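You operate a simulated robot arm through the tools that you are given. There is no shell and no other tool. Be economical: measure what you need, move in short steps, check, and stop when the job is done.

The job below is to be done with a simulated two-armed robot. You get a single attempt, and the scene is never put back.

TASK
Put the orange brush on the black cabinet top away on the pack table top. Then take the setting block and put it on top of the beam wiper. Then take the ink pad and put it on top of the lapping block. Then push the export flap one shut. Do these in the order given.

It is judged by the outcome, as a careful person would: the job done as asked, and still so three seconds after it is handed in. It fails if anything else is knocked over, pushed out of place, dropped, spilled or broken.

THE ROBOT
Two 7-joint arms with two-finger parallel grippers on one trunk, on a base that drives. Base frame: it is fixed to the floor where the robot stands at the start and does not move with it; the origin is under the middle of the robot, x ahead of it, y to its left, z up. Readings come in cm, degrees, newtons and seconds.
The left shoulder is at the start at [7, 13.4, 117.6], the right one opposite. With the tool pointing down near the work surface each hand reaches from about 10 to 64 cm from the robot's upright axis, wherever it stands, measured 20 degrees to its own side. Places, roughly: beam wiper [50, 0, 75]; export flap one [70, 210, 50]; ink pad [-250, -300, 75]; lapping block [-200, -275, 75]; orange brush (8x4x6 cm) [50, 0, 90]; pack table top [200, 340, 60]; setting block [75, -25, 75]. Payload 1.57 kg a hand.
Tool frame (each hand has its own): the origin (TCP) lies between the finger pads and is the grasp point; the fingertips stand 3 cm ahead of it; z points along the fingers, y is the line along which they close. The gripper opens to 8 cm. The fingers are 1.7 cm wide and 1.2 cm thick; the gripper's body (4 by 8.2 cm) begins 8 cm behind the TCP.
Orientation is that of the tool frame in the base frame, as a unit quaternion [x, y, z, w]. With the fingers straight down and closing along the base's y, the tool's x points along the base's -x, its y along +y and its z along -z.

THE INTERFACE
- The arms move only by the tool play_rows. It takes "left_plan", "right_plan" or both (then of equal length, played together; a hand with none holds still); each is a list of rows, each a list of 7 numbers: the shift along the tool's x, y, z in cm, then the turn, a rotation vector about the tool's x, y, z in degrees, then the gripper command, from -1 (fully open) to 1 (shut), values between in proportion. In form: [[x, y, z, ax, ay, az, jaw], ...]. A call has 1 to 12 rows; each row is the pose to reach, as a shift and turn from the pose commanded when the call began, along the tool's axes at that moment. Each row takes 0.2 s and may step no farther than 5 cm and 8.6 degrees from the row before; otherwise, or with a gripper value out of range, the whole call is refused. A pose out of reach is approached as far as the arm can. The call stops where the force on the tool passes 40 N (or 10 N more than at its start, if that is more) or the arm is blocked; 0.2 s more then pass. Each finger travels about 15.3 cm/s and halts on what it meets, pressing with about 31 N; the grip force reading is that of the motor and also rises with nothing between the fingers. The clock runs only during rows and for 0.2 s after the last one: add rows that repeat a pose to give the fingers time. It gives the time, the measured TCP pose, the force on the tool (base axes), the opening and the grip force at its end, in the units of the frame above (readings bear some noise), with the torque about the TCP (base axes, N m) and any sound that the robot's microphone picked up, and new pictures: "show" is both (left out), scene, wrist or none (wrist: the cameras of the hands that moved).
- Cameras (640 x 400 px; columns grow to the right, rows downward): "scene" is now at [13.68, -0.84, 139.52]; the picture's right is [-0.10, -1.00, 0.00], its down [-0.64, 0.06, -0.76] and it looks along [0.76, -0.07, -0.64] (base axes); focal length 276 px, centre (320, 200). "left" rides on the left gripper at [7.2, 0.7, -12.2] in its tool frame; the picture's right is [-0.09, 1.00, 0.00], its down [-0.84, -0.08, -0.54] and it looks along [-0.54, -0.05, 0.84] (tool axes); focal length 238 px, centre (320, 200). "right" rides on the right gripper at [7.2, -0.7, -12.2] in its tool frame; the picture's right is [0.09, 1.00, 0.00], its down [-0.84, 0.08, -0.54] and it looks along [-0.54, 0.05, 0.84] (tool axes); focal length 238 px, centre (320, 200). There is no depth. A picture from a camera that has moved, and an enlarged one, comes with that camera's place and axes in the base frame and with its lens.
- lift_body(by): slides the trunk up (or, below 0, down) by that many cm; the arms and the scene camera ride with it, the base frame stays. It gives what a move gives, with no picture.
- steer(legs): drives the robot by 1 to 6 legs, each [ahead, left, turn to the left] in cm, cm and degrees, along the robot's own axes; the way and the turn of a leg run together, so that a leg with both is an arc; at most 150 cm and 180 degrees a leg. The arms and the cameras ride along, it lands a little off, and it stops where it bumps. It gives what a move gives, and a new picture of the scene camera.
- head_to(pan, tilt): turns the head with the scene camera to pan (to the left, within 86 degrees either way) and tilt (down, from -29 to 69), counted from straight ahead of the robot. It gives what a move gives, and a new picture of the scene camera.
- enlarge(camera, box): a new picture of the part [left, top, right, bottom] of that camera's present view, enlarged. The clock stands still meanwhile.
- sign_off(): hands the job in; it is judged then, once.

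Work in short steps. Places have to be worked out from the pictures, the camera data and where the tool is seen: move nearer, look again, correct. Check each grasp and each placing, and mend what went wrong. You have 165 turns and 260 pictures in all, those below and enlarged ones among them. Open the grippers and draw the arms clear of the work before you hand the job in, unless the task says otherwise; then end with one line.

The tools are called after ">>>" as name(argument=value, ...) on one line, values as JSON. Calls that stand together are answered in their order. play_rows: Moves the arms, as the interface text tells. Its arguments: {"type":"object","properties":{"left_plan":{"type":"array","items":{"type":"array","items":{"type":"number"}}},"right_plan":{"type":"array","items":{"type":"array","items":{"type":"number"}}},"show":{"type":"string","enum":["both","scene","wrist","none"]}},"required":[]} The other tools are called the same way: lift_body (by) slides the trunk up or down; steer (legs) drives the base; head_to (pan, tilt) turns the head that bears the scene camera; enlarge (camera, box) takes an enlarged picture of a part of a camera's view; sign_off () hands the job in.

At the start:

```text
clock: 0.0
left_ee_pos: [50.02, 18.4, 111.58]
left_ee_rot: [0.0, 1.0, 0.0, 0.0]
left_ft_force: [0.7, 0.5, -1.2]
left_torque: [-0.02, 0.02, -0.01]
left_grip_width: 7.99
left_grasp_force: 0.1
right_ee_pos: [48.22, -25.2, 111.01]
right_ee_rot: [0.0, 1.0, 0.0, 0.0]
right_ft_force: [-0.4, -0.5, -0.5]
right_torque: [-0.01, -0.01, 0.03]
right_grip_width: 7.99
right_grasp_force: 0.1
trunk travel left (down, up): [-75.0, 19.0]
robot x, y, heading: [0.09, 0.03, 0.3]
head pan, tilt: [-5.5, 40.1]
```

scene: 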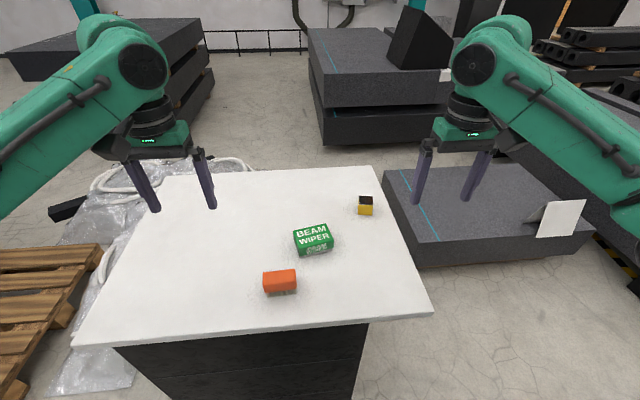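
right: 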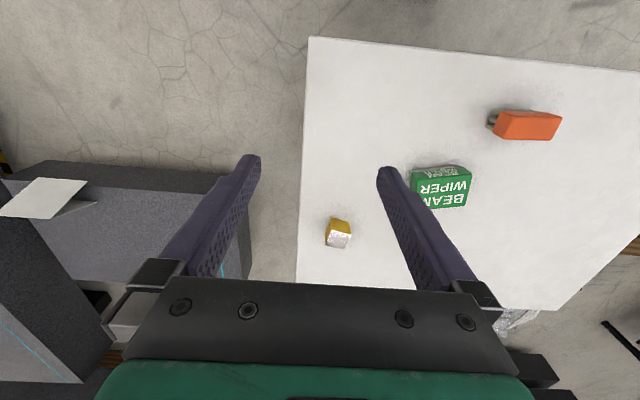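
left: 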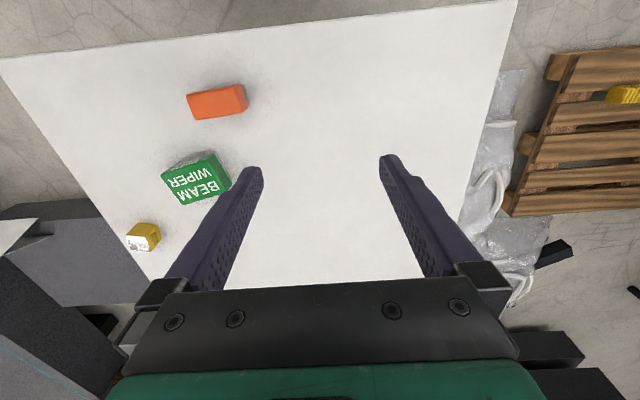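

The brush triangulates to about [48, 4.5, 89], so the cabinet top is near z 86. I'll look closer at the brush and the wiper.

>>> enlarge(camera="scene", box=[240, 180, 400, 310])

>>> enlarge(camera="left", box=[110, 60, 270, 260])

>>> head_to(pan=60, tilt=20)

```text
3.08 times, centred on (320, 245) of scene
camera zoom: at [13.68, -0.84, 139.52], right [-0.1, -1.0, 0.0], down [-0.64, 0.06, -0.76], along [0.76, -0.07, -0.64], focal length 850 px, centre (320, 62)
```

zoom: 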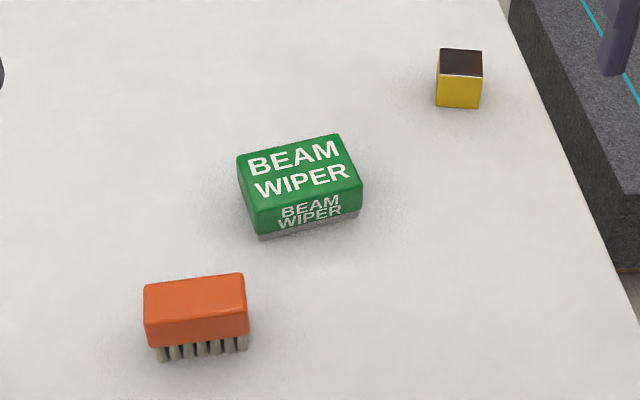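

```text
2.00 times, centred on (190, 160) of left
camera zoom: at [42.79, 19.0, 123.69], right [0.09, 1.0, 0.0], down [0.84, -0.08, 0.54], along [0.54, -0.05, -0.84], focal length 477 px, centre (580, 280)
```

zoom: 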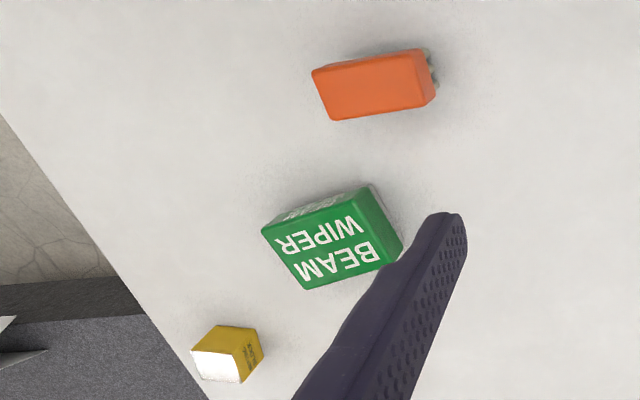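

```text
clock: 1.4
left_ee_pos: [50.1, 18.32, 111.41]
left_ee_rot: [0.0, 1.0, 0.0, 0.0]
left_ft_force: [0.1, 0.2, 0.9]
left_torque: [0.03, -0.02, 0.02]
left_grip_width: 8.02
left_grasp_force: 0.1
right_ee_pos: [48.33, -25.22, 111.11]
right_ee_rot: [-0.001, 1.0, 0.0, 0.0]
right_ft_force: [-1.0, -0.5, -0.8]
right_torque: [0.02, -0.01, -0.01]
right_grip_width: 8.01
right_grasp_force: 0.1
trunk travel left (down, up): [-75.0, 19.0]
robot x, y, heading: [-0.22, 0.52, -0.2]
head pan, tilt: [60.0, 20.0]
camera scene: at [9.89, 8.03, 142.68], right [0.87, -0.5, 0.0], down [-0.17, -0.3, -0.94], along [0.47, 0.81, -0.34], focal length 276 px, centre (320, 200)
```

scene: 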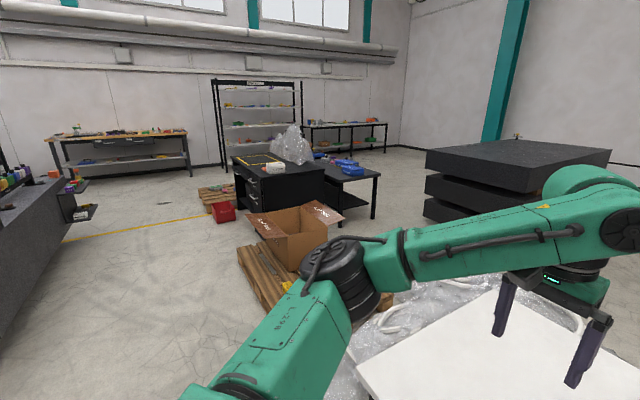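

The brush sits with its bristles down and its long axis about 6° off base y, centred near (48, 4.4). I'll turn the head back and bring the left hand above it, rotated 84° so the fingers close across its short side.

>>> head_to(pan=0, tilt=45)

>>> play_rows(left_plan=[[0.2, -1.4, 1, 0, 0, 8.4, -1], [0.4, -2.8, 2, 0, 0, 16.8, -1], [0.6, -4.2, 3, 0, 0, 25.2, -1], [0.8, -5.6, 4, 0, 0, 33.6, -1], [1, -7, 5, 0, 0, 42, -1], [1.2, -8.4, 6, 0, 0, 50.4, -1], [1.4, -9.8, 7, 0, 0, 58.8, -1], [1.6, -11.2, 8, 0, 0, 67.2, -1], [1.8, -12.6, 9, 0, 0, 75.6, -1], [2, -14, 10, 0, 0, 84, -1], [2, -14, 11, 0, 0, 84, -1]], show="both")

```text
clock: 2.7
left_ee_pos: [50.03, 18.39, 111.51]
left_ee_rot: [0.0, 1.0, 0.001, 0.0]
left_ft_force: [-0.2, -0.3, 0.0]
left_torque: [0.01, -0.02, -0.03]
left_grip_width: 7.98
left_grasp_force: 0.0
right_ee_pos: [48.32, -25.18, 111.14]
right_ee_rot: [0.0, 1.0, 0.0, 0.0]
right_ft_force: [0.4, 0.3, -0.7]
right_torque: [0.02, 0.01, 0.0]
right_grip_width: 8.0
right_grasp_force: 0.0
trunk travel left (down, up): [-75.0, 19.0]
robot x, y, heading: [0.01, 0.35, 0.1]
head pan, tilt: [0.0, 45.0]
camera scene: at [13.36, -0.02, 138.82], right [0.0, -1.0, 0.0], down [-0.71, 0.0, -0.71], along [0.71, 0.0, -0.71], focal length 276 px, centre (320, 200)
```

scene: 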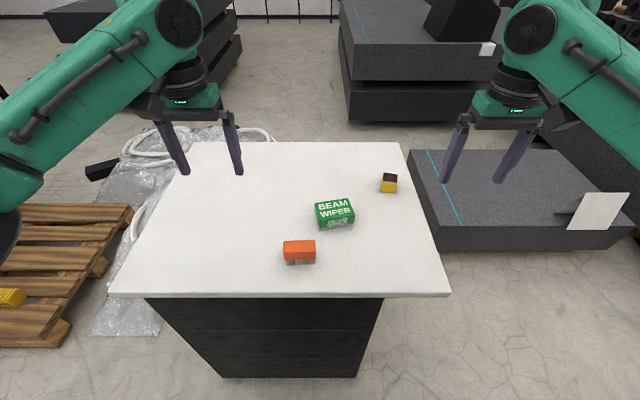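

```text
clock: 5.1
left_ee_pos: [48.1, 4.31, 100.5]
left_ee_rot: [0.669, 0.743, 0.0, 0.001]
left_ft_force: [0.2, 0.2, -0.2]
left_torque: [-0.03, 0.01, 0.01]
left_grip_width: 7.97
left_grasp_force: 0.1
right_ee_pos: [48.42, -25.24, 111.12]
right_ee_rot: [-0.001, 1.0, 0.001, 0.0]
right_ft_force: [-0.6, 0.3, 0.4]
right_torque: [0.02, 0.0, 0.05]
right_grip_width: 7.99
right_grasp_force: 0.0
trunk travel left (down, up): [-75.0, 19.0]
robot x, y, heading: [0.03, 0.04, -0.1]
head pan, tilt: [0.0, 45.0]
camera scene: at [13.37, 0.0, 138.81], right [0.0, -1.0, 0.0], down [-0.71, 0.0, -0.71], along [0.71, 0.0, -0.71], focal length 276 px, centre (320, 200)
camera left: at [47.86, 11.54, 112.75], right [1.0, 0.01, 0.0], down [0.01, -0.84, 0.54], along [0.01, -0.54, -0.84], focal length 238 px, centre (320, 200)
```

scene: 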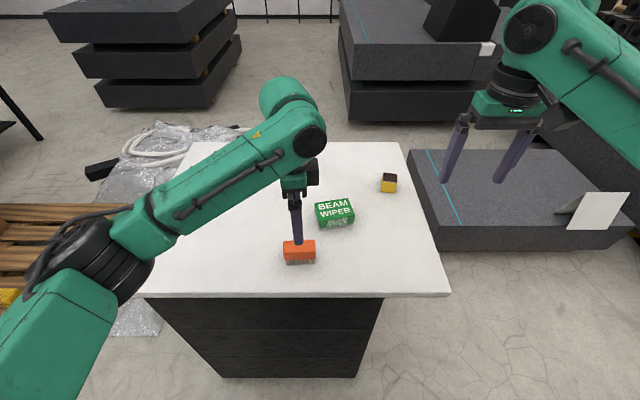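
left: 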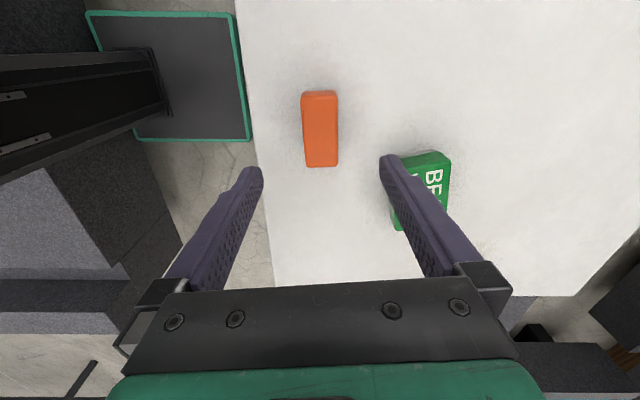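

The hand is centred over the brush. I'll descend to z≈92 and look to gauge the height.

>>> play_rows(left_plan=[[0, 0, 4, 0, 0, 0, -1], [0, 0, 8, 0, 0, 0, -1], [0, 0, 8, 0, 0, 0, -1]], show="both")

```text
clock: 5.9
left_ee_pos: [47.98, 4.44, 92.44]
left_ee_rot: [0.669, 0.743, 0.0, 0.0]
left_ft_force: [-0.4, -0.1, -0.2]
left_torque: [0.02, -0.02, -0.01]
left_grip_width: 7.99
left_grasp_force: 0.0
right_ee_pos: [48.29, -25.28, 111.14]
right_ee_rot: [0.0, 1.0, 0.001, 0.0]
right_ft_force: [-0.1, 0.0, -0.9]
right_torque: [-0.01, -0.01, 0.0]
right_grip_width: 8.01
right_grasp_force: 0.0
trunk travel left (down, up): [-75.0, 19.0]
robot x, y, heading: [-0.41, 0.22, -0.0]
head pan, tilt: [0.0, 45.0]
camera scene: at [13.32, -0.06, 138.82], right [0.0, -1.0, 0.0], down [-0.71, 0.0, -0.71], along [0.71, 0.0, -0.71], focal length 276 px, centre (320, 200)
camera left: at [47.8, 11.63, 104.79], right [1.0, 0.01, 0.0], down [0.01, -0.84, 0.54], along [0.01, -0.54, -0.84], focal length 238 px, centre (320, 200)
```

scene: 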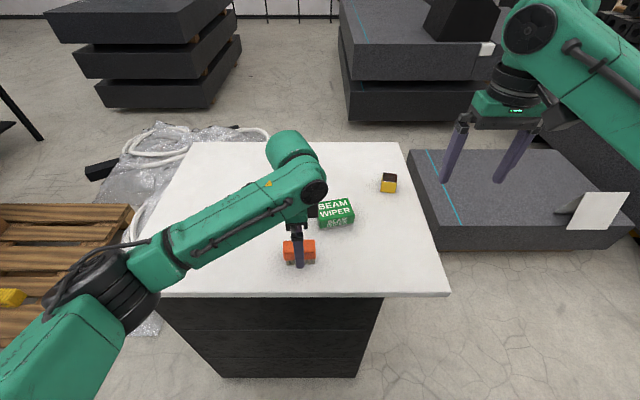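
left: 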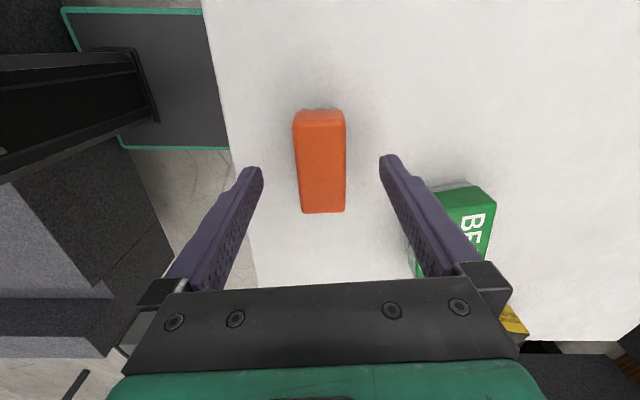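

The brush top is near z 90.5, centred at y≈5. I'll descend to z≈88.5 and grip.

>>> play_rows(left_plan=[[0.5, 0, 2, 0, 0, 0, -1], [0.5, 0, 4, 0, 0, 0, -1], [0.5, 0, 4, 0, 0, 0, 1], [0.5, 0, 4, 0, 0, 0, 1], [0.5, 0, 4, 0, 0, 0, 1]], show="wrist")

```text
clock: 7.1
left_ee_pos: [47.98, 5.08, 88.31]
left_ee_rot: [0.669, 0.743, 0.0, 0.0]
left_ft_force: [0.0, -0.2, 0.7]
left_torque: [-0.05, -0.02, -0.01]
left_grip_width: 3.36
left_grasp_force: 30.6
right_ee_pos: [48.42, -25.18, 111.05]
right_ee_rot: [-0.001, 1.0, 0.0, 0.0]
right_ft_force: [-0.2, -1.1, -0.3]
right_torque: [0.0, -0.01, 0.01]
right_grip_width: 8.04
right_grasp_force: 0.1
trunk travel left (down, up): [-75.0, 19.0]
robot x, y, heading: [-0.03, -0.09, -0.0]
head pan, tilt: [0.0, 45.0]
camera left: at [47.81, 12.17, 100.56], right [1.0, 0.01, 0.0], down [0.01, -0.84, 0.54], along [0.01, -0.54, -0.84], focal length 238 px, centre (320, 200)
```

left: 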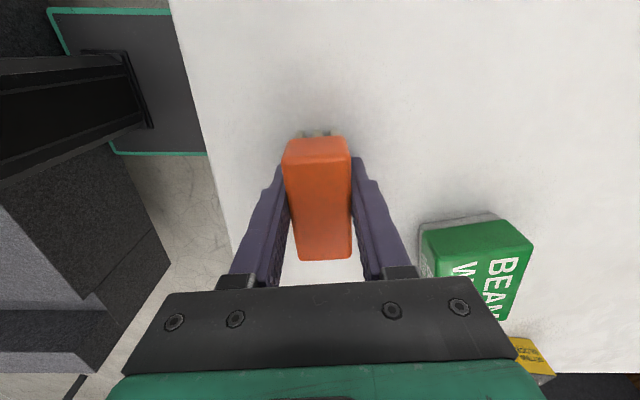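

The grip reads 3.36 cm wide at 30 N. I'll lift and check, then look toward the pack table.

>>> play_rows(left_plan=[[0, 0, -4, 0, 0, 0, 1], [0, 0, -8, 0, 0, 0, 1], [0, 0, -12, 0, 0, 0, 1], [0, 0, -16, 0, 0, 0, 1]], show="wrist")

>>> head_to(pan=60, tilt=20)

>>> enlarge(camera="scene", box=[190, 110, 400, 240])

```text
clock: 8.1
left_ee_pos: [47.89, 4.88, 104.37]
left_ee_rot: [0.669, 0.743, 0.0, 0.001]
left_ft_force: [0.1, -0.2, -0.6]
left_torque: [-0.01, 0.0, -0.01]
left_grip_width: 3.32
left_grasp_force: 31.0
right_ee_pos: [48.31, -25.18, 111.08]
right_ee_rot: [0.0, 1.0, 0.0, -0.001]
right_ft_force: [-0.4, 0.2, 0.1]
right_torque: [-0.04, -0.01, -0.02]
right_grip_width: 8.01
right_grasp_force: 0.0
trunk travel left (down, up): [-75.0, 19.0]
robot x, y, heading: [0.04, -0.2, 0.0]
head pan, tilt: [0.0, 45.0]
camera left: at [47.79, 12.05, 116.57], right [1.0, 0.01, 0.0], down [0.01, -0.84, 0.54], along [0.01, -0.54, -0.84], focal length 238 px, centre (320, 200)
```

left: 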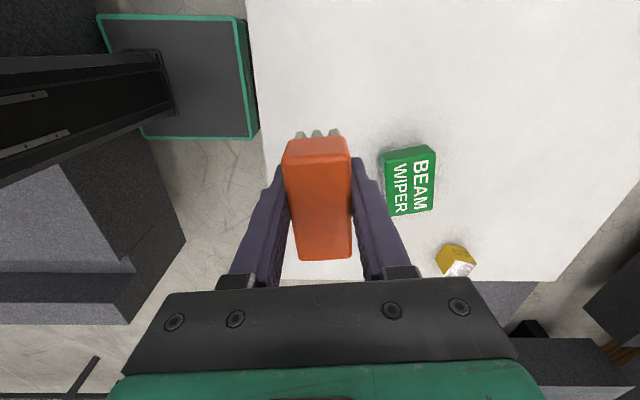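

```text
clock: 9.4
left_ee_pos: [48.01, 4.85, 104.29]
left_ee_rot: [0.669, 0.743, 0.0, 0.001]
left_ft_force: [0.1, 0.2, -0.3]
left_torque: [-0.03, 0.02, -0.02]
left_grip_width: 3.34
left_grasp_force: 30.9
right_ee_pos: [48.35, -25.15, 111.12]
right_ee_rot: [-0.001, 1.0, 0.0, 0.001]
right_ft_force: [-0.2, -0.1, -0.1]
right_torque: [0.02, 0.01, 0.03]
right_grip_width: 8.01
right_grasp_force: 0.0
trunk travel left (down, up): [-75.0, 19.0]
robot x, y, heading: [0.21, -0.18, 0.0]
head pan, tilt: [60.0, 20.0]
camera scene: at [9.91, 8.02, 142.68], right [0.87, -0.5, 0.0], down [-0.17, -0.3, -0.94], along [0.47, 0.81, -0.34], focal length 276 px, centre (320, 200)
```

scene: 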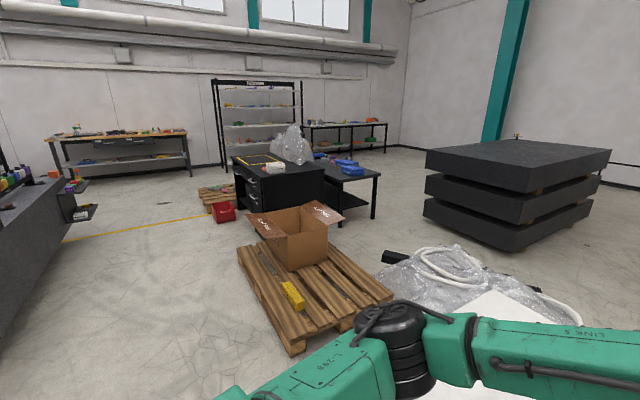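

```text
3.05 times, centred on (295, 175) of scene
camera zoom: at [9.91, 8.02, 142.68], right [0.87, -0.5, 0.0], down [-0.17, -0.3, -0.94], along [0.47, 0.81, -0.34], focal length 842 px, centre (396, 276)
```

zoom: 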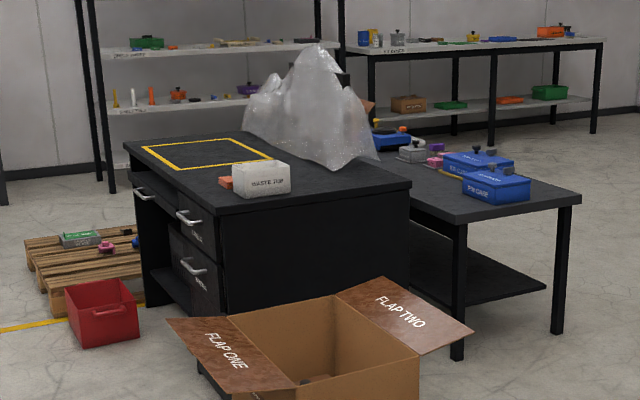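

The brush is held. From the leg geometry, the pack table appears to be the low table (z≈57) with the blue cases, beyond the desk. I'll back away, turn left, and survey the floor route.

>>> steer(legs=[[-25, 0, 0], [0, 0, 60]])

>>> head_to(pan=0, tilt=30)

>>> head_to(pan=-45, tilt=30)

```text
clock: 10.3
left_ee_pos: [45.87, 4.99, 104.44]
left_ee_rot: [0.669, 0.743, 0.001, 0.001]
left_ft_force: [0.0, -0.1, 0.2]
left_torque: [0.0, -0.04, 0.0]
left_grip_width: 3.32
left_grasp_force: 30.8
right_ee_pos: [46.13, -25.24, 111.4]
right_ee_rot: [0.0, 1.0, 0.0, 0.002]
right_ft_force: [-0.2, 0.6, -0.6]
right_torque: [0.01, -0.03, -0.02]
right_grip_width: 8.01
right_grasp_force: 0.1
trunk travel left (down, up): [-75.0, 19.0]
robot x, y, heading: [-2.07, 0.0, -0.1]
head pan, tilt: [60.0, 20.0]
stopped in leg 1: the robot was blocked; the commanded pose is now the measured one
camera scene: at [7.58, 8.02, 142.71], right [0.87, -0.5, 0.0], down [-0.17, -0.3, -0.94], along [0.47, 0.81, -0.34], focal length 276 px, centre (320, 200)
```

scene: 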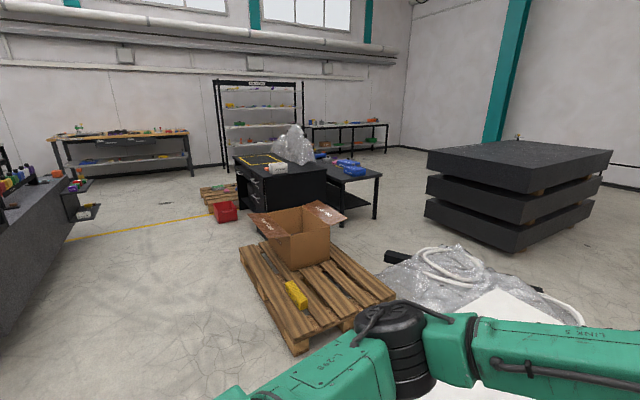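

```text
clock: 11.6
left_ee_pos: [46.09, 4.88, 104.24]
left_ee_rot: [0.669, 0.743, 0.0, 0.0]
left_ft_force: [0.1, 0.1, 0.1]
left_torque: [-0.02, 0.02, -0.02]
left_grip_width: 3.35
left_grasp_force: 31.0
right_ee_pos: [46.43, -25.33, 111.1]
right_ee_rot: [0.0, 1.0, 0.0, 0.001]
right_ft_force: [0.2, 0.4, -0.4]
right_torque: [-0.04, -0.05, 0.02]
right_grip_width: 8.04
right_grasp_force: 0.2
trunk travel left (down, up): [-75.0, 19.0]
robot x, y, heading: [-2.19, -0.32, 0.1]
head pan, tilt: [0.0, 30.0]
camera scene: at [12.29, -0.04, 141.08], right [0.0, -1.0, 0.0], down [-0.5, 0.0, -0.87], along [0.87, 0.0, -0.5], focal length 276 px, centre (320, 200)
```

scene: 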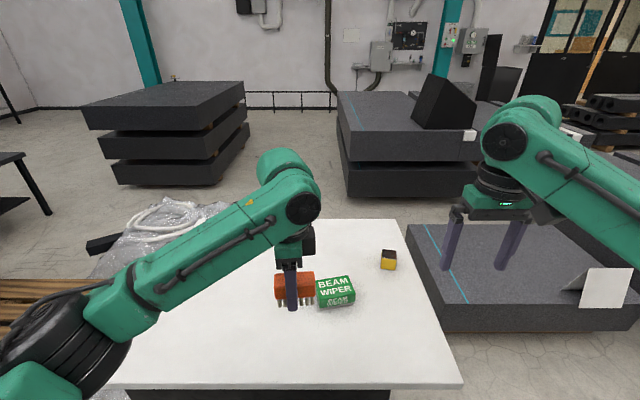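

```text
clock: 12.7
left_ee_pos: [46.01, 4.88, 104.29]
left_ee_rot: [0.669, 0.743, -0.001, 0.0]
left_ft_force: [-0.4, 0.3, -0.6]
left_torque: [0.0, -0.03, -0.03]
left_grip_width: 3.32
left_grasp_force: 30.8
right_ee_pos: [46.34, -25.27, 111.09]
right_ee_rot: [0.0, 1.0, 0.0, 0.0]
right_ft_force: [0.1, 0.3, -0.2]
right_torque: [0.01, -0.02, 0.0]
right_grip_width: 8.02
right_grasp_force: 0.0
trunk travel left (down, up): [-75.0, 19.0]
robot x, y, heading: [-2.06, 0.17, -0.2]
head pan, tilt: [-45.0, 30.0]
camera scene: at [9.66, -6.44, 141.08], right [-0.71, -0.71, 0.0], down [-0.35, 0.35, -0.87], along [0.61, -0.61, -0.5], focal length 276 px, centre (320, 200)
```

scene: 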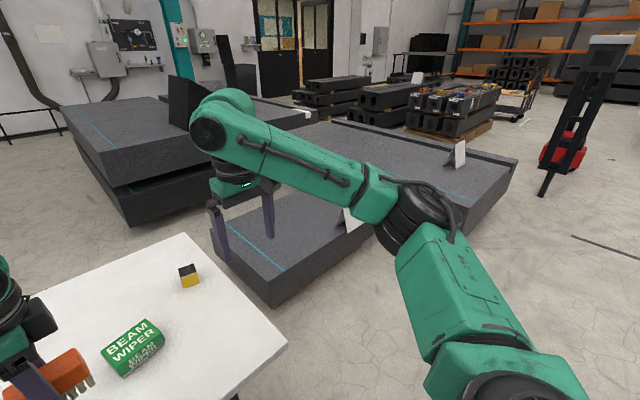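

Something behind stops the base after 2 cm. I'll look down to both sides and back.

>>> head_to(pan=86, tilt=45)

>>> head_to(pan=-86, tilt=45)

```text
clock: 14.9
left_ee_pos: [46.06, 4.89, 104.16]
left_ee_rot: [0.669, 0.743, 0.0, 0.0]
left_ft_force: [-1.3, 0.1, 0.0]
left_torque: [0.03, -0.01, 0.0]
left_grip_width: 3.32
left_grasp_force: 31.1
right_ee_pos: [46.28, -25.21, 111.05]
right_ee_rot: [0.0, 1.0, 0.0, 0.0]
right_ft_force: [-0.4, 0.9, -0.4]
right_torque: [0.01, -0.01, -0.03]
right_grip_width: 8.0
right_grasp_force: 0.0
trunk travel left (down, up): [-75.0, 19.0]
robot x, y, heading: [-1.91, -0.05, 0.0]
head pan, tilt: [85.9, 45.0]
camera scene: at [3.84, 8.06, 138.82], right [1.0, -0.07, 0.0], down [-0.05, -0.71, -0.71], along [0.05, 0.71, -0.71], focal length 276 px, centre (320, 200)
```

scene: 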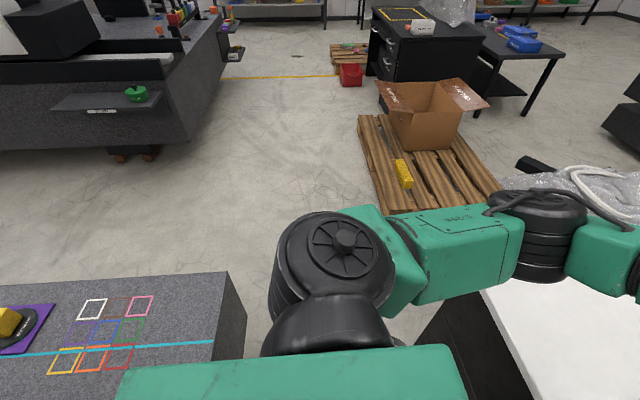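

```text
clock: 17.5
left_ee_pos: [46.0, 4.96, 104.14]
left_ee_rot: [0.67, 0.743, 0.0, 0.0]
left_ft_force: [0.1, -0.4, 0.1]
left_torque: [-0.03, -0.01, -0.02]
left_grip_width: 3.35
left_grasp_force: 30.7
right_ee_pos: [46.3, -25.18, 111.09]
right_ee_rot: [-0.001, 1.0, 0.001, 0.0]
right_ft_force: [0.2, 0.0, 0.4]
right_torque: [0.0, 0.01, 0.0]
right_grip_width: 8.01
right_grasp_force: 0.0
trunk travel left (down, up): [-75.0, 19.0]
robot x, y, heading: [-2.01, 0.08, 0.1]
head pan, tilt: [-85.9, 45.0]
camera scene: at [3.84, -8.16, 138.82], right [-1.0, -0.07, 0.0], down [-0.05, 0.71, -0.71], along [0.05, -0.71, -0.71], focal length 276 px, centre (320, 200)
```

scene: 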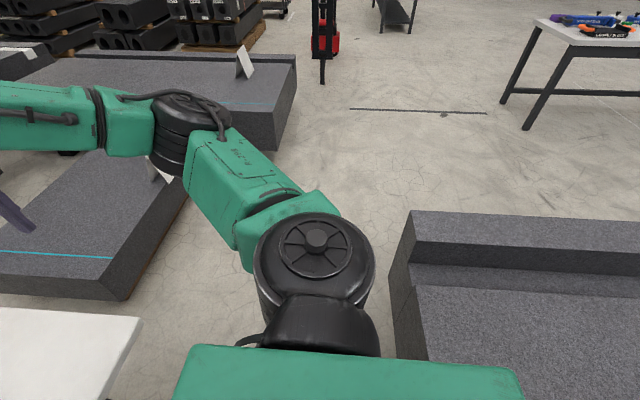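

A granite bench is right behind the robot, so I'll sidestep left out of the gap along x≈0 and look at the passage from there.

>>> steer(legs=[[1, 0, 0], [0, 130, 0], [0, 130, 0]])

>>> head_to(pan=15, tilt=38)

>>> head_to(pan=-40, tilt=35)

```text
clock: 30.4
left_ee_pos: [53.97, 262.01, 104.33]
left_ee_rot: [0.686, 0.728, 0.0, 0.0]
left_ft_force: [0.1, 0.2, -0.6]
left_torque: [0.01, 0.01, -0.03]
left_grip_width: 3.33
left_grasp_force: 30.4
right_ee_pos: [52.84, 231.91, 111.1]
right_ee_rot: [0.022, 1.0, 0.0, -0.001]
right_ft_force: [-0.3, 0.0, 0.3]
right_torque: [-0.04, 0.01, 0.0]
right_grip_width: 8.01
right_grasp_force: 0.1
trunk travel left (down, up): [-75.0, 19.0]
robot x, y, heading: [5.7, 259.33, -2.5]
head pan, tilt: [-85.9, 45.0]
camera scene: at [11.23, 250.99, 138.81], right [-1.0, -0.03, 0.0], down [-0.02, 0.71, -0.71], along [0.02, -0.71, -0.71], focal length 276 px, centre (320, 200)
```

scene: 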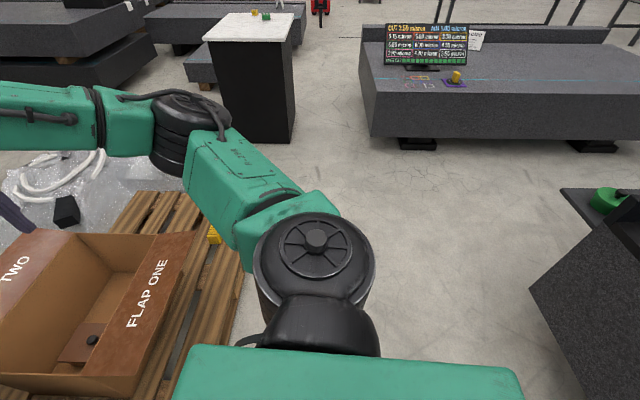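

```text
clock: 32.2
left_ee_pos: [53.96, 262.23, 104.23]
left_ee_rot: [0.685, 0.728, -0.001, 0.0]
left_ft_force: [-0.5, 0.0, -1.3]
left_torque: [0.01, 0.01, 0.0]
left_grip_width: 3.32
left_grasp_force: 31.1
right_ee_pos: [52.95, 232.11, 111.16]
right_ee_rot: [0.023, 1.0, 0.0, 0.0]
right_ft_force: [0.2, 0.5, -0.6]
right_torque: [0.0, 0.04, 0.01]
right_grip_width: 8.0
right_grasp_force: 0.0
trunk travel left (down, up): [-75.0, 19.0]
robot x, y, heading: [5.6, 259.42, -2.7]
head pan, tilt: [15.0, 38.0]
camera scene: at [19.45, 261.0, 139.84], right [0.21, -0.98, 0.0], down [-0.6, -0.13, -0.79], along [0.77, 0.17, -0.62], focal length 276 px, centre (320, 200)
```

scene: 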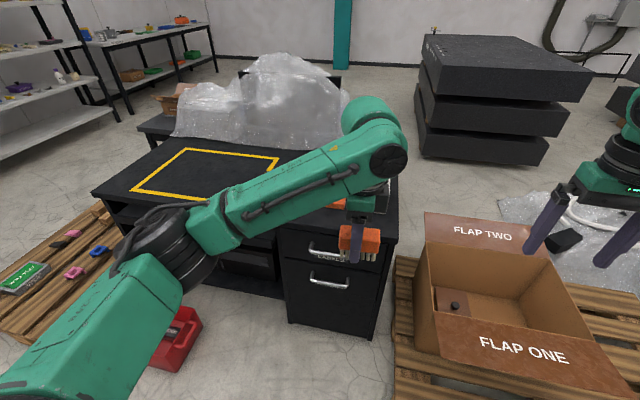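

```text
clock: 33.5
left_ee_pos: [53.94, 262.1, 104.22]
left_ee_rot: [0.686, 0.728, 0.001, 0.0]
left_ft_force: [-1.3, 0.4, -0.4]
left_torque: [0.01, 0.0, 0.0]
left_grip_width: 3.34
left_grasp_force: 30.9
right_ee_pos: [53.07, 232.17, 111.09]
right_ee_rot: [0.023, 1.0, 0.0, 0.0]
right_ft_force: [-0.3, 0.6, 0.7]
right_torque: [0.01, 0.02, 0.01]
right_grip_width: 8.01
right_grasp_force: 0.1
trunk travel left (down, up): [-75.0, 19.0]
robot x, y, heading: [5.5, 259.18, -2.4]
head pan, tilt: [-40.0, 35.0]
camera scene: at [17.51, 253.2, 140.29], right [-0.68, -0.74, 0.0], down [-0.42, 0.39, -0.82], along [0.6, -0.55, -0.57], focal length 276 px, centre (320, 200)
```

scene: 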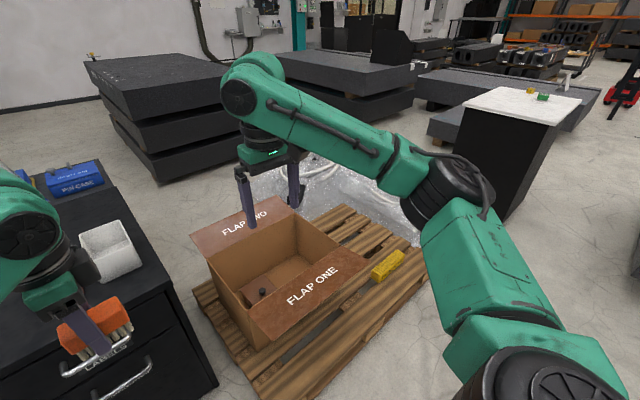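

There's no passage between the pallet and the desk. The low table spans about x 180–232, y 255–422, centred near (206, 340), so that's the pack table. I'll go round the north end past the small pallet.

>>> steer(legs=[[0, 0, 2.5], [-5, 140, 0], [0, 125, 0]])

>>> head_to(pan=-25, tilt=30)

```text
clock: 46.9
left_ee_pos: [44.34, 534.59, 104.34]
left_ee_rot: [0.658, 0.753, -0.001, 0.0]
left_ft_force: [-0.8, 0.9, -1.2]
left_torque: [-0.01, 0.01, -0.02]
left_grip_width: 3.36
left_grasp_force: 31.2
right_ee_pos: [45.6, 504.43, 111.11]
right_ee_rot: [-0.015, 1.0, 0.001, 0.0]
right_ft_force: [0.2, -0.1, -0.6]
right_torque: [-0.02, 0.03, -0.02]
right_grip_width: 8.0
right_grasp_force: 0.0
trunk travel left (down, up): [-75.0, 19.0]
robot x, y, heading: [-3.27, 528.04, 1.6]
head pan, tilt: [-40.0, 35.0]
camera scene: at [8.72, 522.85, 140.29], right [-0.62, -0.79, 0.0], down [-0.45, 0.36, -0.82], along [0.64, -0.51, -0.57], focal length 276 px, centre (320, 200)
```

scene: 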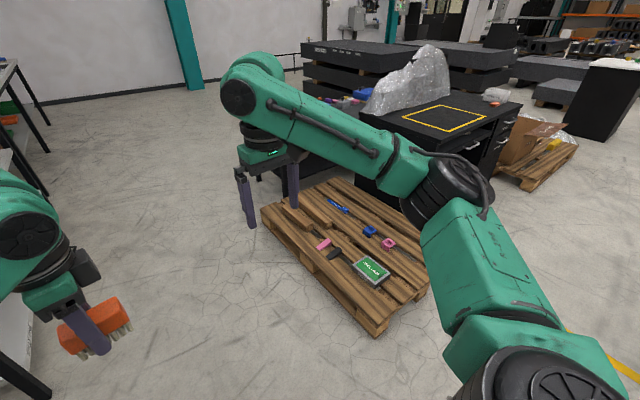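

```text
clock: 47.7
left_ee_pos: [44.42, 534.55, 104.3]
left_ee_rot: [0.657, 0.754, 0.0, 0.0]
left_ft_force: [0.2, 0.4, -0.4]
left_torque: [0.0, 0.01, 0.02]
left_grip_width: 3.33
left_grasp_force: 30.9
right_ee_pos: [45.65, 504.55, 111.12]
right_ee_rot: [-0.016, 1.0, 0.0, 0.0]
right_ft_force: [0.0, -0.9, -0.3]
right_torque: [0.0, -0.03, 0.0]
right_grip_width: 8.01
right_grasp_force: 0.0
trunk travel left (down, up): [-75.0, 19.0]
robot x, y, heading: [-3.21, 528.33, 1.5]
head pan, tilt: [-25.0, 30.0]
camera scene: at [10.11, 524.77, 141.07], right [-0.4, -0.92, 0.0], down [-0.46, 0.2, -0.87], along [0.8, -0.34, -0.5], focal length 276 px, centre (320, 200)
```

scene: 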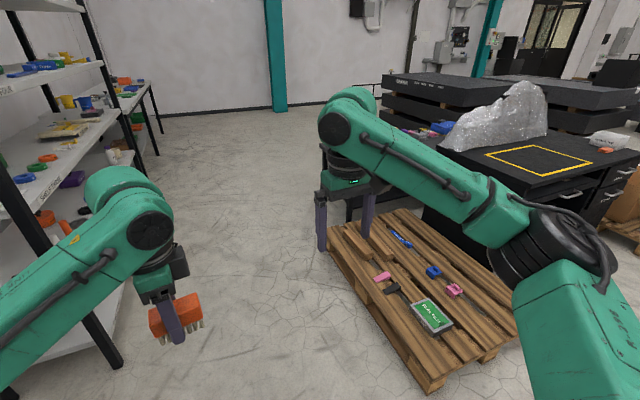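

The corridor between the small pallet (y<456) and the shelf (y>589) is about 130 cm wide. I'll drive along y≈507 to x≈200, then look at the pack table.

>>> steer(legs=[[0, -20, -1.6], [110, 0, 0], [95, 0, 0]])

>>> head_to(pan=-80, tilt=35)

```text
clock: 59.1
left_ee_pos: [250.28, 512.55, 104.31]
left_ee_rot: [0.663, 0.749, 0.001, -0.001]
left_ft_force: [0.3, 0.3, -0.2]
left_torque: [-0.01, 0.01, 0.01]
left_grip_width: 3.35
left_grasp_force: 30.8
right_ee_pos: [251.03, 482.43, 111.28]
right_ee_rot: [-0.008, 1.0, 0.0, 0.0]
right_ft_force: [-0.8, 0.1, -0.7]
right_torque: [0.0, 0.0, -0.01]
right_grip_width: 8.0
right_grasp_force: 0.1
trunk travel left (down, up): [-75.0, 19.0]
robot x, y, heading: [202.21, 506.94, 0.9]
head pan, tilt: [-25.0, 30.0]
camera scene: at [215.82, 503.18, 141.08], right [-0.41, -0.91, 0.0], down [-0.46, 0.2, -0.87], along [0.79, -0.35, -0.5], focal length 276 px, centre (320, 200)
```

scene: 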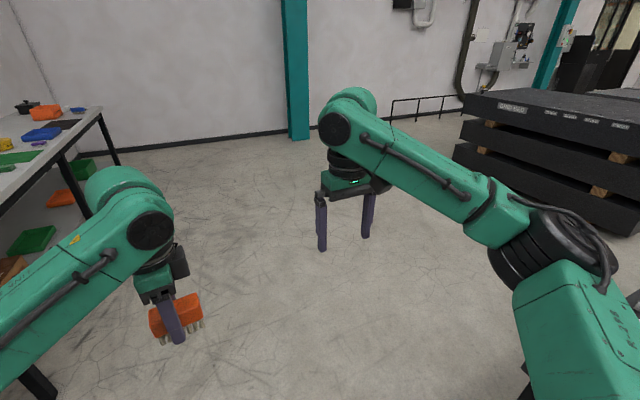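

```text
clock: 60.4
left_ee_pos: [250.34, 512.56, 104.34]
left_ee_rot: [0.662, 0.749, 0.0, 0.0]
left_ft_force: [-0.2, -0.3, 0.2]
left_torque: [-0.01, -0.01, -0.01]
left_grip_width: 3.34
left_grasp_force: 31.0
right_ee_pos: [251.21, 482.47, 111.1]
right_ee_rot: [-0.01, 1.0, 0.0, 0.0]
right_ft_force: [-0.2, 0.4, -1.2]
right_torque: [0.03, 0.02, -0.03]
right_grip_width: 8.03
right_grasp_force: 0.1
trunk travel left (down, up): [-75.0, 19.0]
robot x, y, heading: [202.57, 506.46, 1.1]
head pan, tilt: [-80.0, 35.0]
camera scene: at [209.31, 498.21, 140.3], right [-0.98, -0.19, 0.0], down [-0.11, 0.56, -0.82], along [0.16, -0.8, -0.57], focal length 276 px, centre (320, 200)
```

scene: 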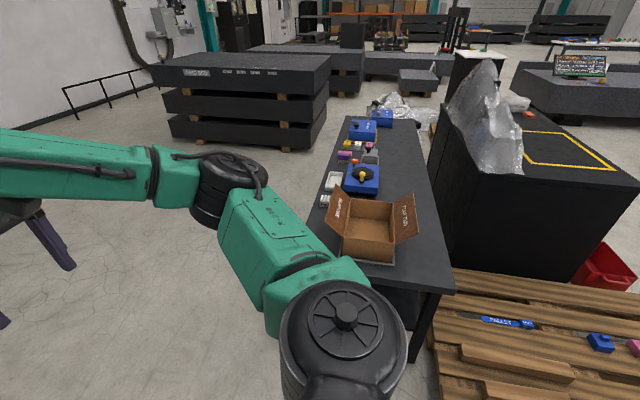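

>>> enlarge(camera="scene", box=[280, 90, 470, 300])

```text
1.90 times, centred on (375, 195) of scene
camera zoom: at [209.31, 498.21, 140.3], right [-0.98, -0.19, 0.0], down [-0.11, 0.56, -0.82], along [0.16, -0.8, -0.57], focal length 526 px, centre (215, 210)
```

zoom: 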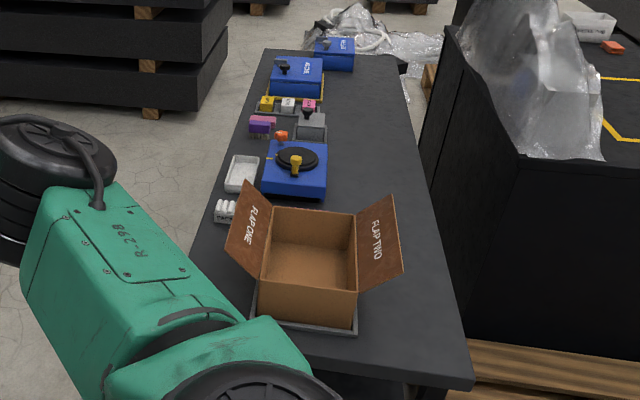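

The pack table's north-east-of-desk corner, around (180, 412), is free next to the small carton. I'll turn to heading about −112° and move up, then look again.

>>> steer(legs=[[0, 0, -113], [25, 11, 0]])

>>> head_to(pan=0, tilt=45)

```text
clock: 67.1
left_ee_pos: [186.55, 434.59, 104.27]
left_ee_rot: [0.987, -0.162, 0.001, -0.001]
left_ft_force: [0.3, -0.1, -0.9]
left_torque: [0.01, -0.01, 0.0]
left_grip_width: 3.35
left_grasp_force: 30.8
right_ee_pos: [158.94, 446.77, 111.09]
right_ee_rot: [0.841, 0.54, -0.001, 0.001]
right_ft_force: [-0.2, -0.2, -0.1]
right_torque: [-0.02, 0.02, -0.02]
right_grip_width: 8.01
right_grasp_force: 0.1
trunk travel left (down, up): [-75.0, 19.0]
robot x, y, heading: [202.2, 480.46, -114.7]
head pan, tilt: [-80.0, 35.0]
camera scene: at [191.67, 477.94, 140.3], right [0.25, 0.97, 0.0], down [0.56, -0.14, -0.82], along [-0.79, 0.21, -0.57], focal length 276 px, centre (320, 200)
```

scene: 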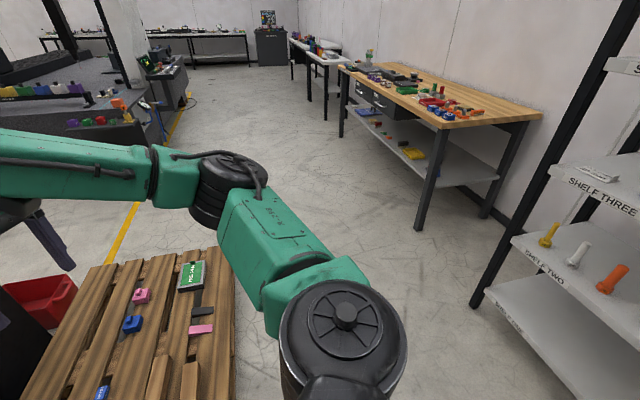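

```text
clock: 68.6
left_ee_pos: [186.55, 434.41, 104.26]
left_ee_rot: [0.987, -0.162, 0.0, -0.001]
left_ft_force: [-0.1, 0.6, -0.4]
left_torque: [0.01, -0.04, -0.02]
left_grip_width: 3.33
left_grasp_force: 31.2
right_ee_pos: [158.98, 446.68, 111.13]
right_ee_rot: [0.841, 0.541, 0.0, 0.0]
right_ft_force: [0.8, 0.1, 0.4]
right_torque: [-0.03, 0.03, -0.01]
right_grip_width: 8.01
right_grasp_force: 0.0
trunk travel left (down, up): [-75.0, 19.0]
robot x, y, heading: [201.8, 480.27, -114.6]
head pan, tilt: [0.0, 45.0]
camera scene: at [196.8, 468.19, 138.82], right [-0.91, 0.42, 0.0], down [0.29, 0.64, -0.71], along [-0.29, -0.64, -0.71], focal length 276 px, centre (320, 200)
```

scene: 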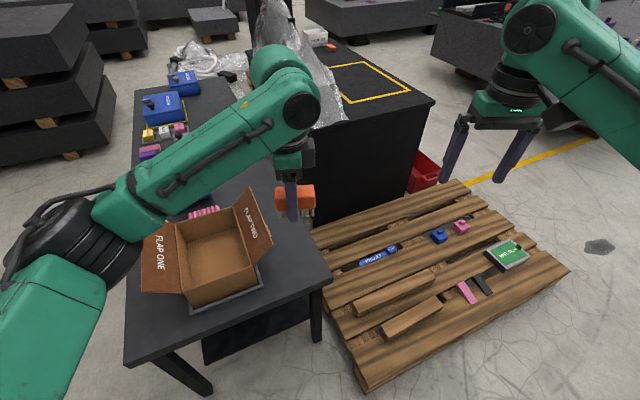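

The free strip is about x 175–189, y 385–428. I'll edge the base 10 cm closer and lower the trunk 25 cm.

>>> steer(legs=[[10, 2.4, 0]])

>>> lift_body(by=-25)

>>> play_rows(left_plan=[[0, 0, 0, 0, 0, 0, 1]], show="both")

```text
clock: 69.8
left_ee_pos: [184.52, 424.56, 104.35]
left_ee_rot: [0.987, -0.162, 0.0, 0.001]
left_ft_force: [-0.1, -0.5, -0.6]
left_torque: [0.01, 0.0, 0.01]
left_grip_width: 3.35
left_grasp_force: 31.5
right_ee_pos: [157.12, 436.71, 111.16]
right_ee_rot: [0.842, 0.539, -0.001, 0.0]
right_ft_force: [0.0, 0.2, 0.0]
right_torque: [-0.02, -0.01, -0.02]
right_grip_width: 8.02
right_grasp_force: 0.0
trunk travel left (down, up): [-75.0, 19.0]
robot x, y, heading: [200.19, 469.94, -114.6]
head pan, tilt: [0.0, 45.0]
camera scene: at [194.85, 458.27, 138.83], right [-0.91, 0.42, 0.0], down [0.29, 0.64, -0.71], along [-0.29, -0.64, -0.71], focal length 276 px, centre (320, 200)
```

scene: 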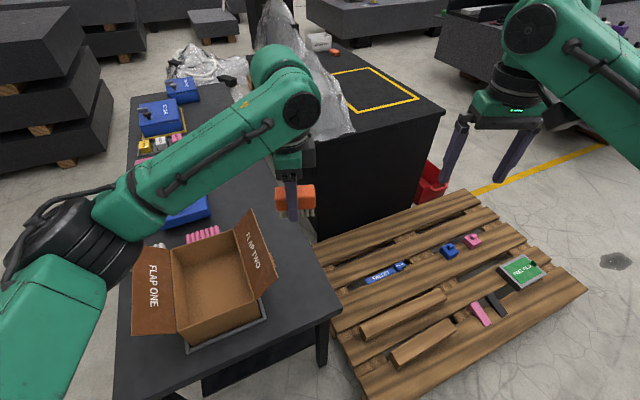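

```text
clock: 72.3
left_ee_pos: [184.63, 424.42, 79.3]
left_ee_rot: [0.987, -0.162, 0.001, 0.0]
left_ft_force: [0.3, 0.6, -0.8]
left_torque: [-0.04, 0.03, -0.03]
left_grip_width: 3.33
left_grasp_force: 30.4
right_ee_pos: [157.08, 436.59, 86.14]
right_ee_rot: [0.841, 0.54, 0.0, 0.0]
right_ft_force: [-0.1, 0.6, 0.6]
right_torque: [-0.02, 0.01, -0.02]
right_grip_width: 8.01
right_grasp_force: 0.1
trunk travel left (down, up): [-50.0, 44.0]
robot x, y, heading: [199.9, 470.24, -114.7]
head pan, tilt: [0.0, 45.0]
```

```text
clock: 72.7
left_ee_pos: [184.56, 424.35, 79.34]
left_ee_rot: [0.987, -0.161, 0.0, 0.0]
left_ft_force: [0.1, 0.1, -0.3]
left_torque: [0.0, 0.0, -0.02]
left_grip_width: 3.34
left_grasp_force: 31.4
right_ee_pos: [156.97, 436.7, 86.21]
right_ee_rot: [0.842, 0.54, 0.0, 0.001]
right_ft_force: [0.0, -0.1, 0.0]
right_torque: [0.02, -0.02, 0.02]
right_grip_width: 8.02
right_grasp_force: 0.0
trunk travel left (down, up): [-50.0, 44.0]
robot x, y, heading: [200.18, 470.18, -114.5]
head pan, tilt: [0.0, 45.0]
camera scene: at [194.81, 458.1, 113.82], right [-0.91, 0.42, 0.0], down [0.29, 0.64, -0.71], along [-0.29, -0.64, -0.71], focal length 276 px, centre (320, 200)
camera left: at [191.1, 421.43, 91.51], right [-0.41, -0.91, 0.0], down [-0.77, 0.34, 0.54], along [-0.5, 0.22, -0.84], focal length 238 px, centre (320, 200)
```

scene: 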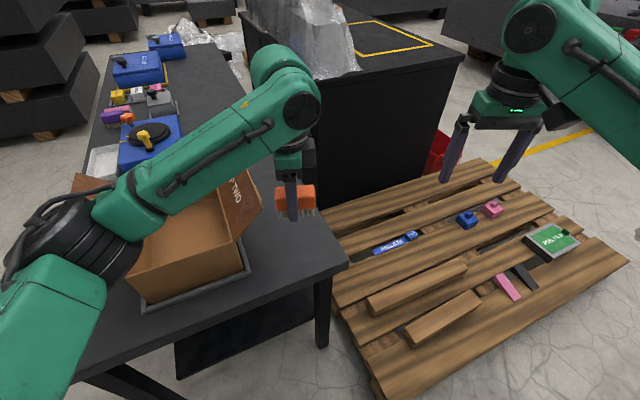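
left: 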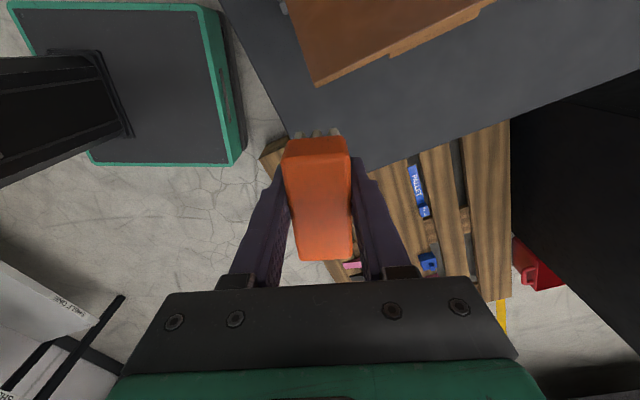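

The wrist camera side would come near the carton flap, so I'll rotate the tool about −102° to put the camera toward the robot. I'll shift to x≈181 at the same time.

>>> play_rows(left_plan=[[-0.3, 0.1, -1, 0, 0, -8.5, 1], [-0.6, 0.2, -2, 0, 0, -17, 1], [-0.9, 0.3, -3, 0, 0, -25.5, 1], [-1.2, 0.4, -3, 0, 0, -34, 1], [-1.5, 0.5, -3, 0, 0, -42.5, 1], [-1.8, 0.6, -3, 0, 0, -51, 1], [-2.1, 0.7, -3, 0, 0, -59.5, 1], [-2.4, 0.8, -3, 0, 0, -68, 1], [-2.7, 0.9, -3, 0, 0, -76.5, 1], [-3, 1, -3, 0, 0, -85, 1], [-3.2, 1, -3, 0, 0, -93.5, 1], [-3.3, 1.1, -3, 0, 0, -102, 1]], show="both")

```text
clock: 75.3
left_ee_pos: [181.15, 424.55, 82.21]
left_ee_rot: [0.746, 0.666, 0.0, 0.0]
left_ft_force: [0.0, 0.4, -0.9]
left_torque: [0.0, -0.02, -0.02]
left_grip_width: 3.36
left_grasp_force: 31.2
right_ee_pos: [157.03, 436.58, 86.12]
right_ee_rot: [0.842, 0.54, 0.0, -0.001]
right_ft_force: [-0.5, 0.3, -0.2]
right_torque: [-0.01, 0.01, 0.02]
right_grip_width: 7.99
right_grasp_force: 0.0
trunk travel left (down, up): [-50.0, 44.0]
robot x, y, heading: [200.34, 470.16, -114.5]
head pan, tilt: [0.0, 45.0]
camera scene: at [194.8, 458.09, 113.81], right [-0.91, 0.42, 0.0], down [0.29, 0.64, -0.71], along [-0.29, -0.64, -0.71], focal length 276 px, centre (320, 200)
camera left: at [182.55, 431.52, 94.45], right [0.98, -0.2, 0.0], down [-0.17, -0.82, 0.54], along [-0.11, -0.53, -0.84], focal length 238 px, centre (320, 200)
```

scene: 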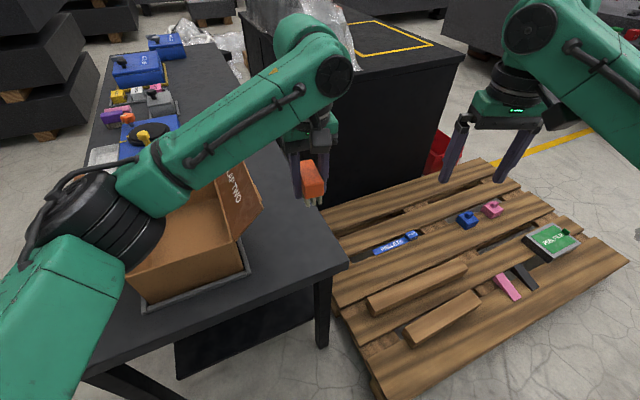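
left: 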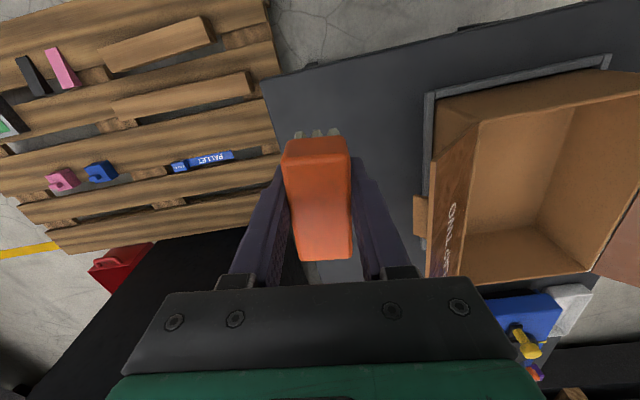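

The flap tip sits near (190, 421.5, 75.6) and the forearm crosses above it. I'll raise the trunk, back the base off 7 cm north, and place near the table's end at about (178.5, 422.5), so the forearm slopes down clear of the flap.

>>> lift_body(by=18)

>>> steer(legs=[[-6.4, -2.9, 0]])

```text
clock: 77.3
left_ee_pos: [181.06, 424.57, 100.28]
left_ee_rot: [0.746, 0.666, 0.0, 0.0]
left_ft_force: [0.1, -0.2, -0.3]
left_torque: [0.02, -0.03, -0.02]
left_grip_width: 3.33
left_grasp_force: 30.6
right_ee_pos: [157.1, 436.62, 104.1]
right_ee_rot: [0.842, 0.54, 0.0, 0.0]
right_ft_force: [0.5, 0.1, 0.6]
right_torque: [0.0, -0.01, -0.02]
right_grip_width: 8.01
right_grasp_force: 0.0
trunk travel left (down, up): [-68.0, 26.0]
robot x, y, heading: [200.33, 470.25, -114.6]
head pan, tilt: [0.0, 45.0]
```

```text
clock: 78.3
left_ee_pos: [181.27, 431.48, 100.11]
left_ee_rot: [0.746, 0.666, 0.001, -0.001]
left_ft_force: [1.0, 0.1, -1.5]
left_torque: [-0.03, -0.03, -0.02]
left_grip_width: 3.38
left_grasp_force: 31.0
right_ee_pos: [157.18, 443.51, 104.11]
right_ee_rot: [0.842, 0.54, 0.001, 0.0]
right_ft_force: [0.0, -0.1, 0.0]
right_torque: [0.01, 0.01, 0.0]
right_grip_width: 8.02
right_grasp_force: 0.2
trunk travel left (down, up): [-68.0, 26.0]
robot x, y, heading: [200.04, 477.21, -114.8]
head pan, tilt: [0.0, 45.0]
camera scene: at [194.92, 464.93, 131.79], right [-0.91, 0.42, 0.0], down [0.29, 0.64, -0.71], along [-0.29, -0.64, -0.71], focal length 276 px, centre (320, 200)
```

scene: 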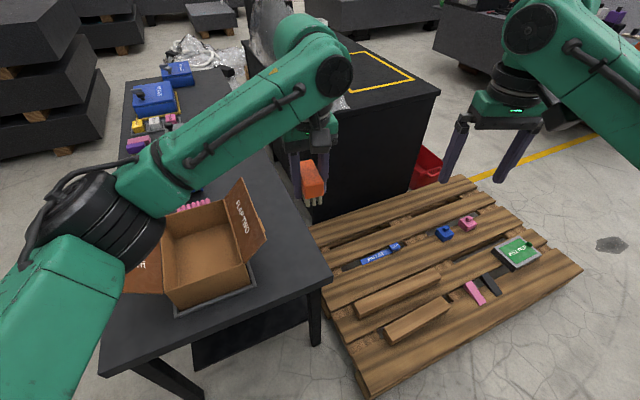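

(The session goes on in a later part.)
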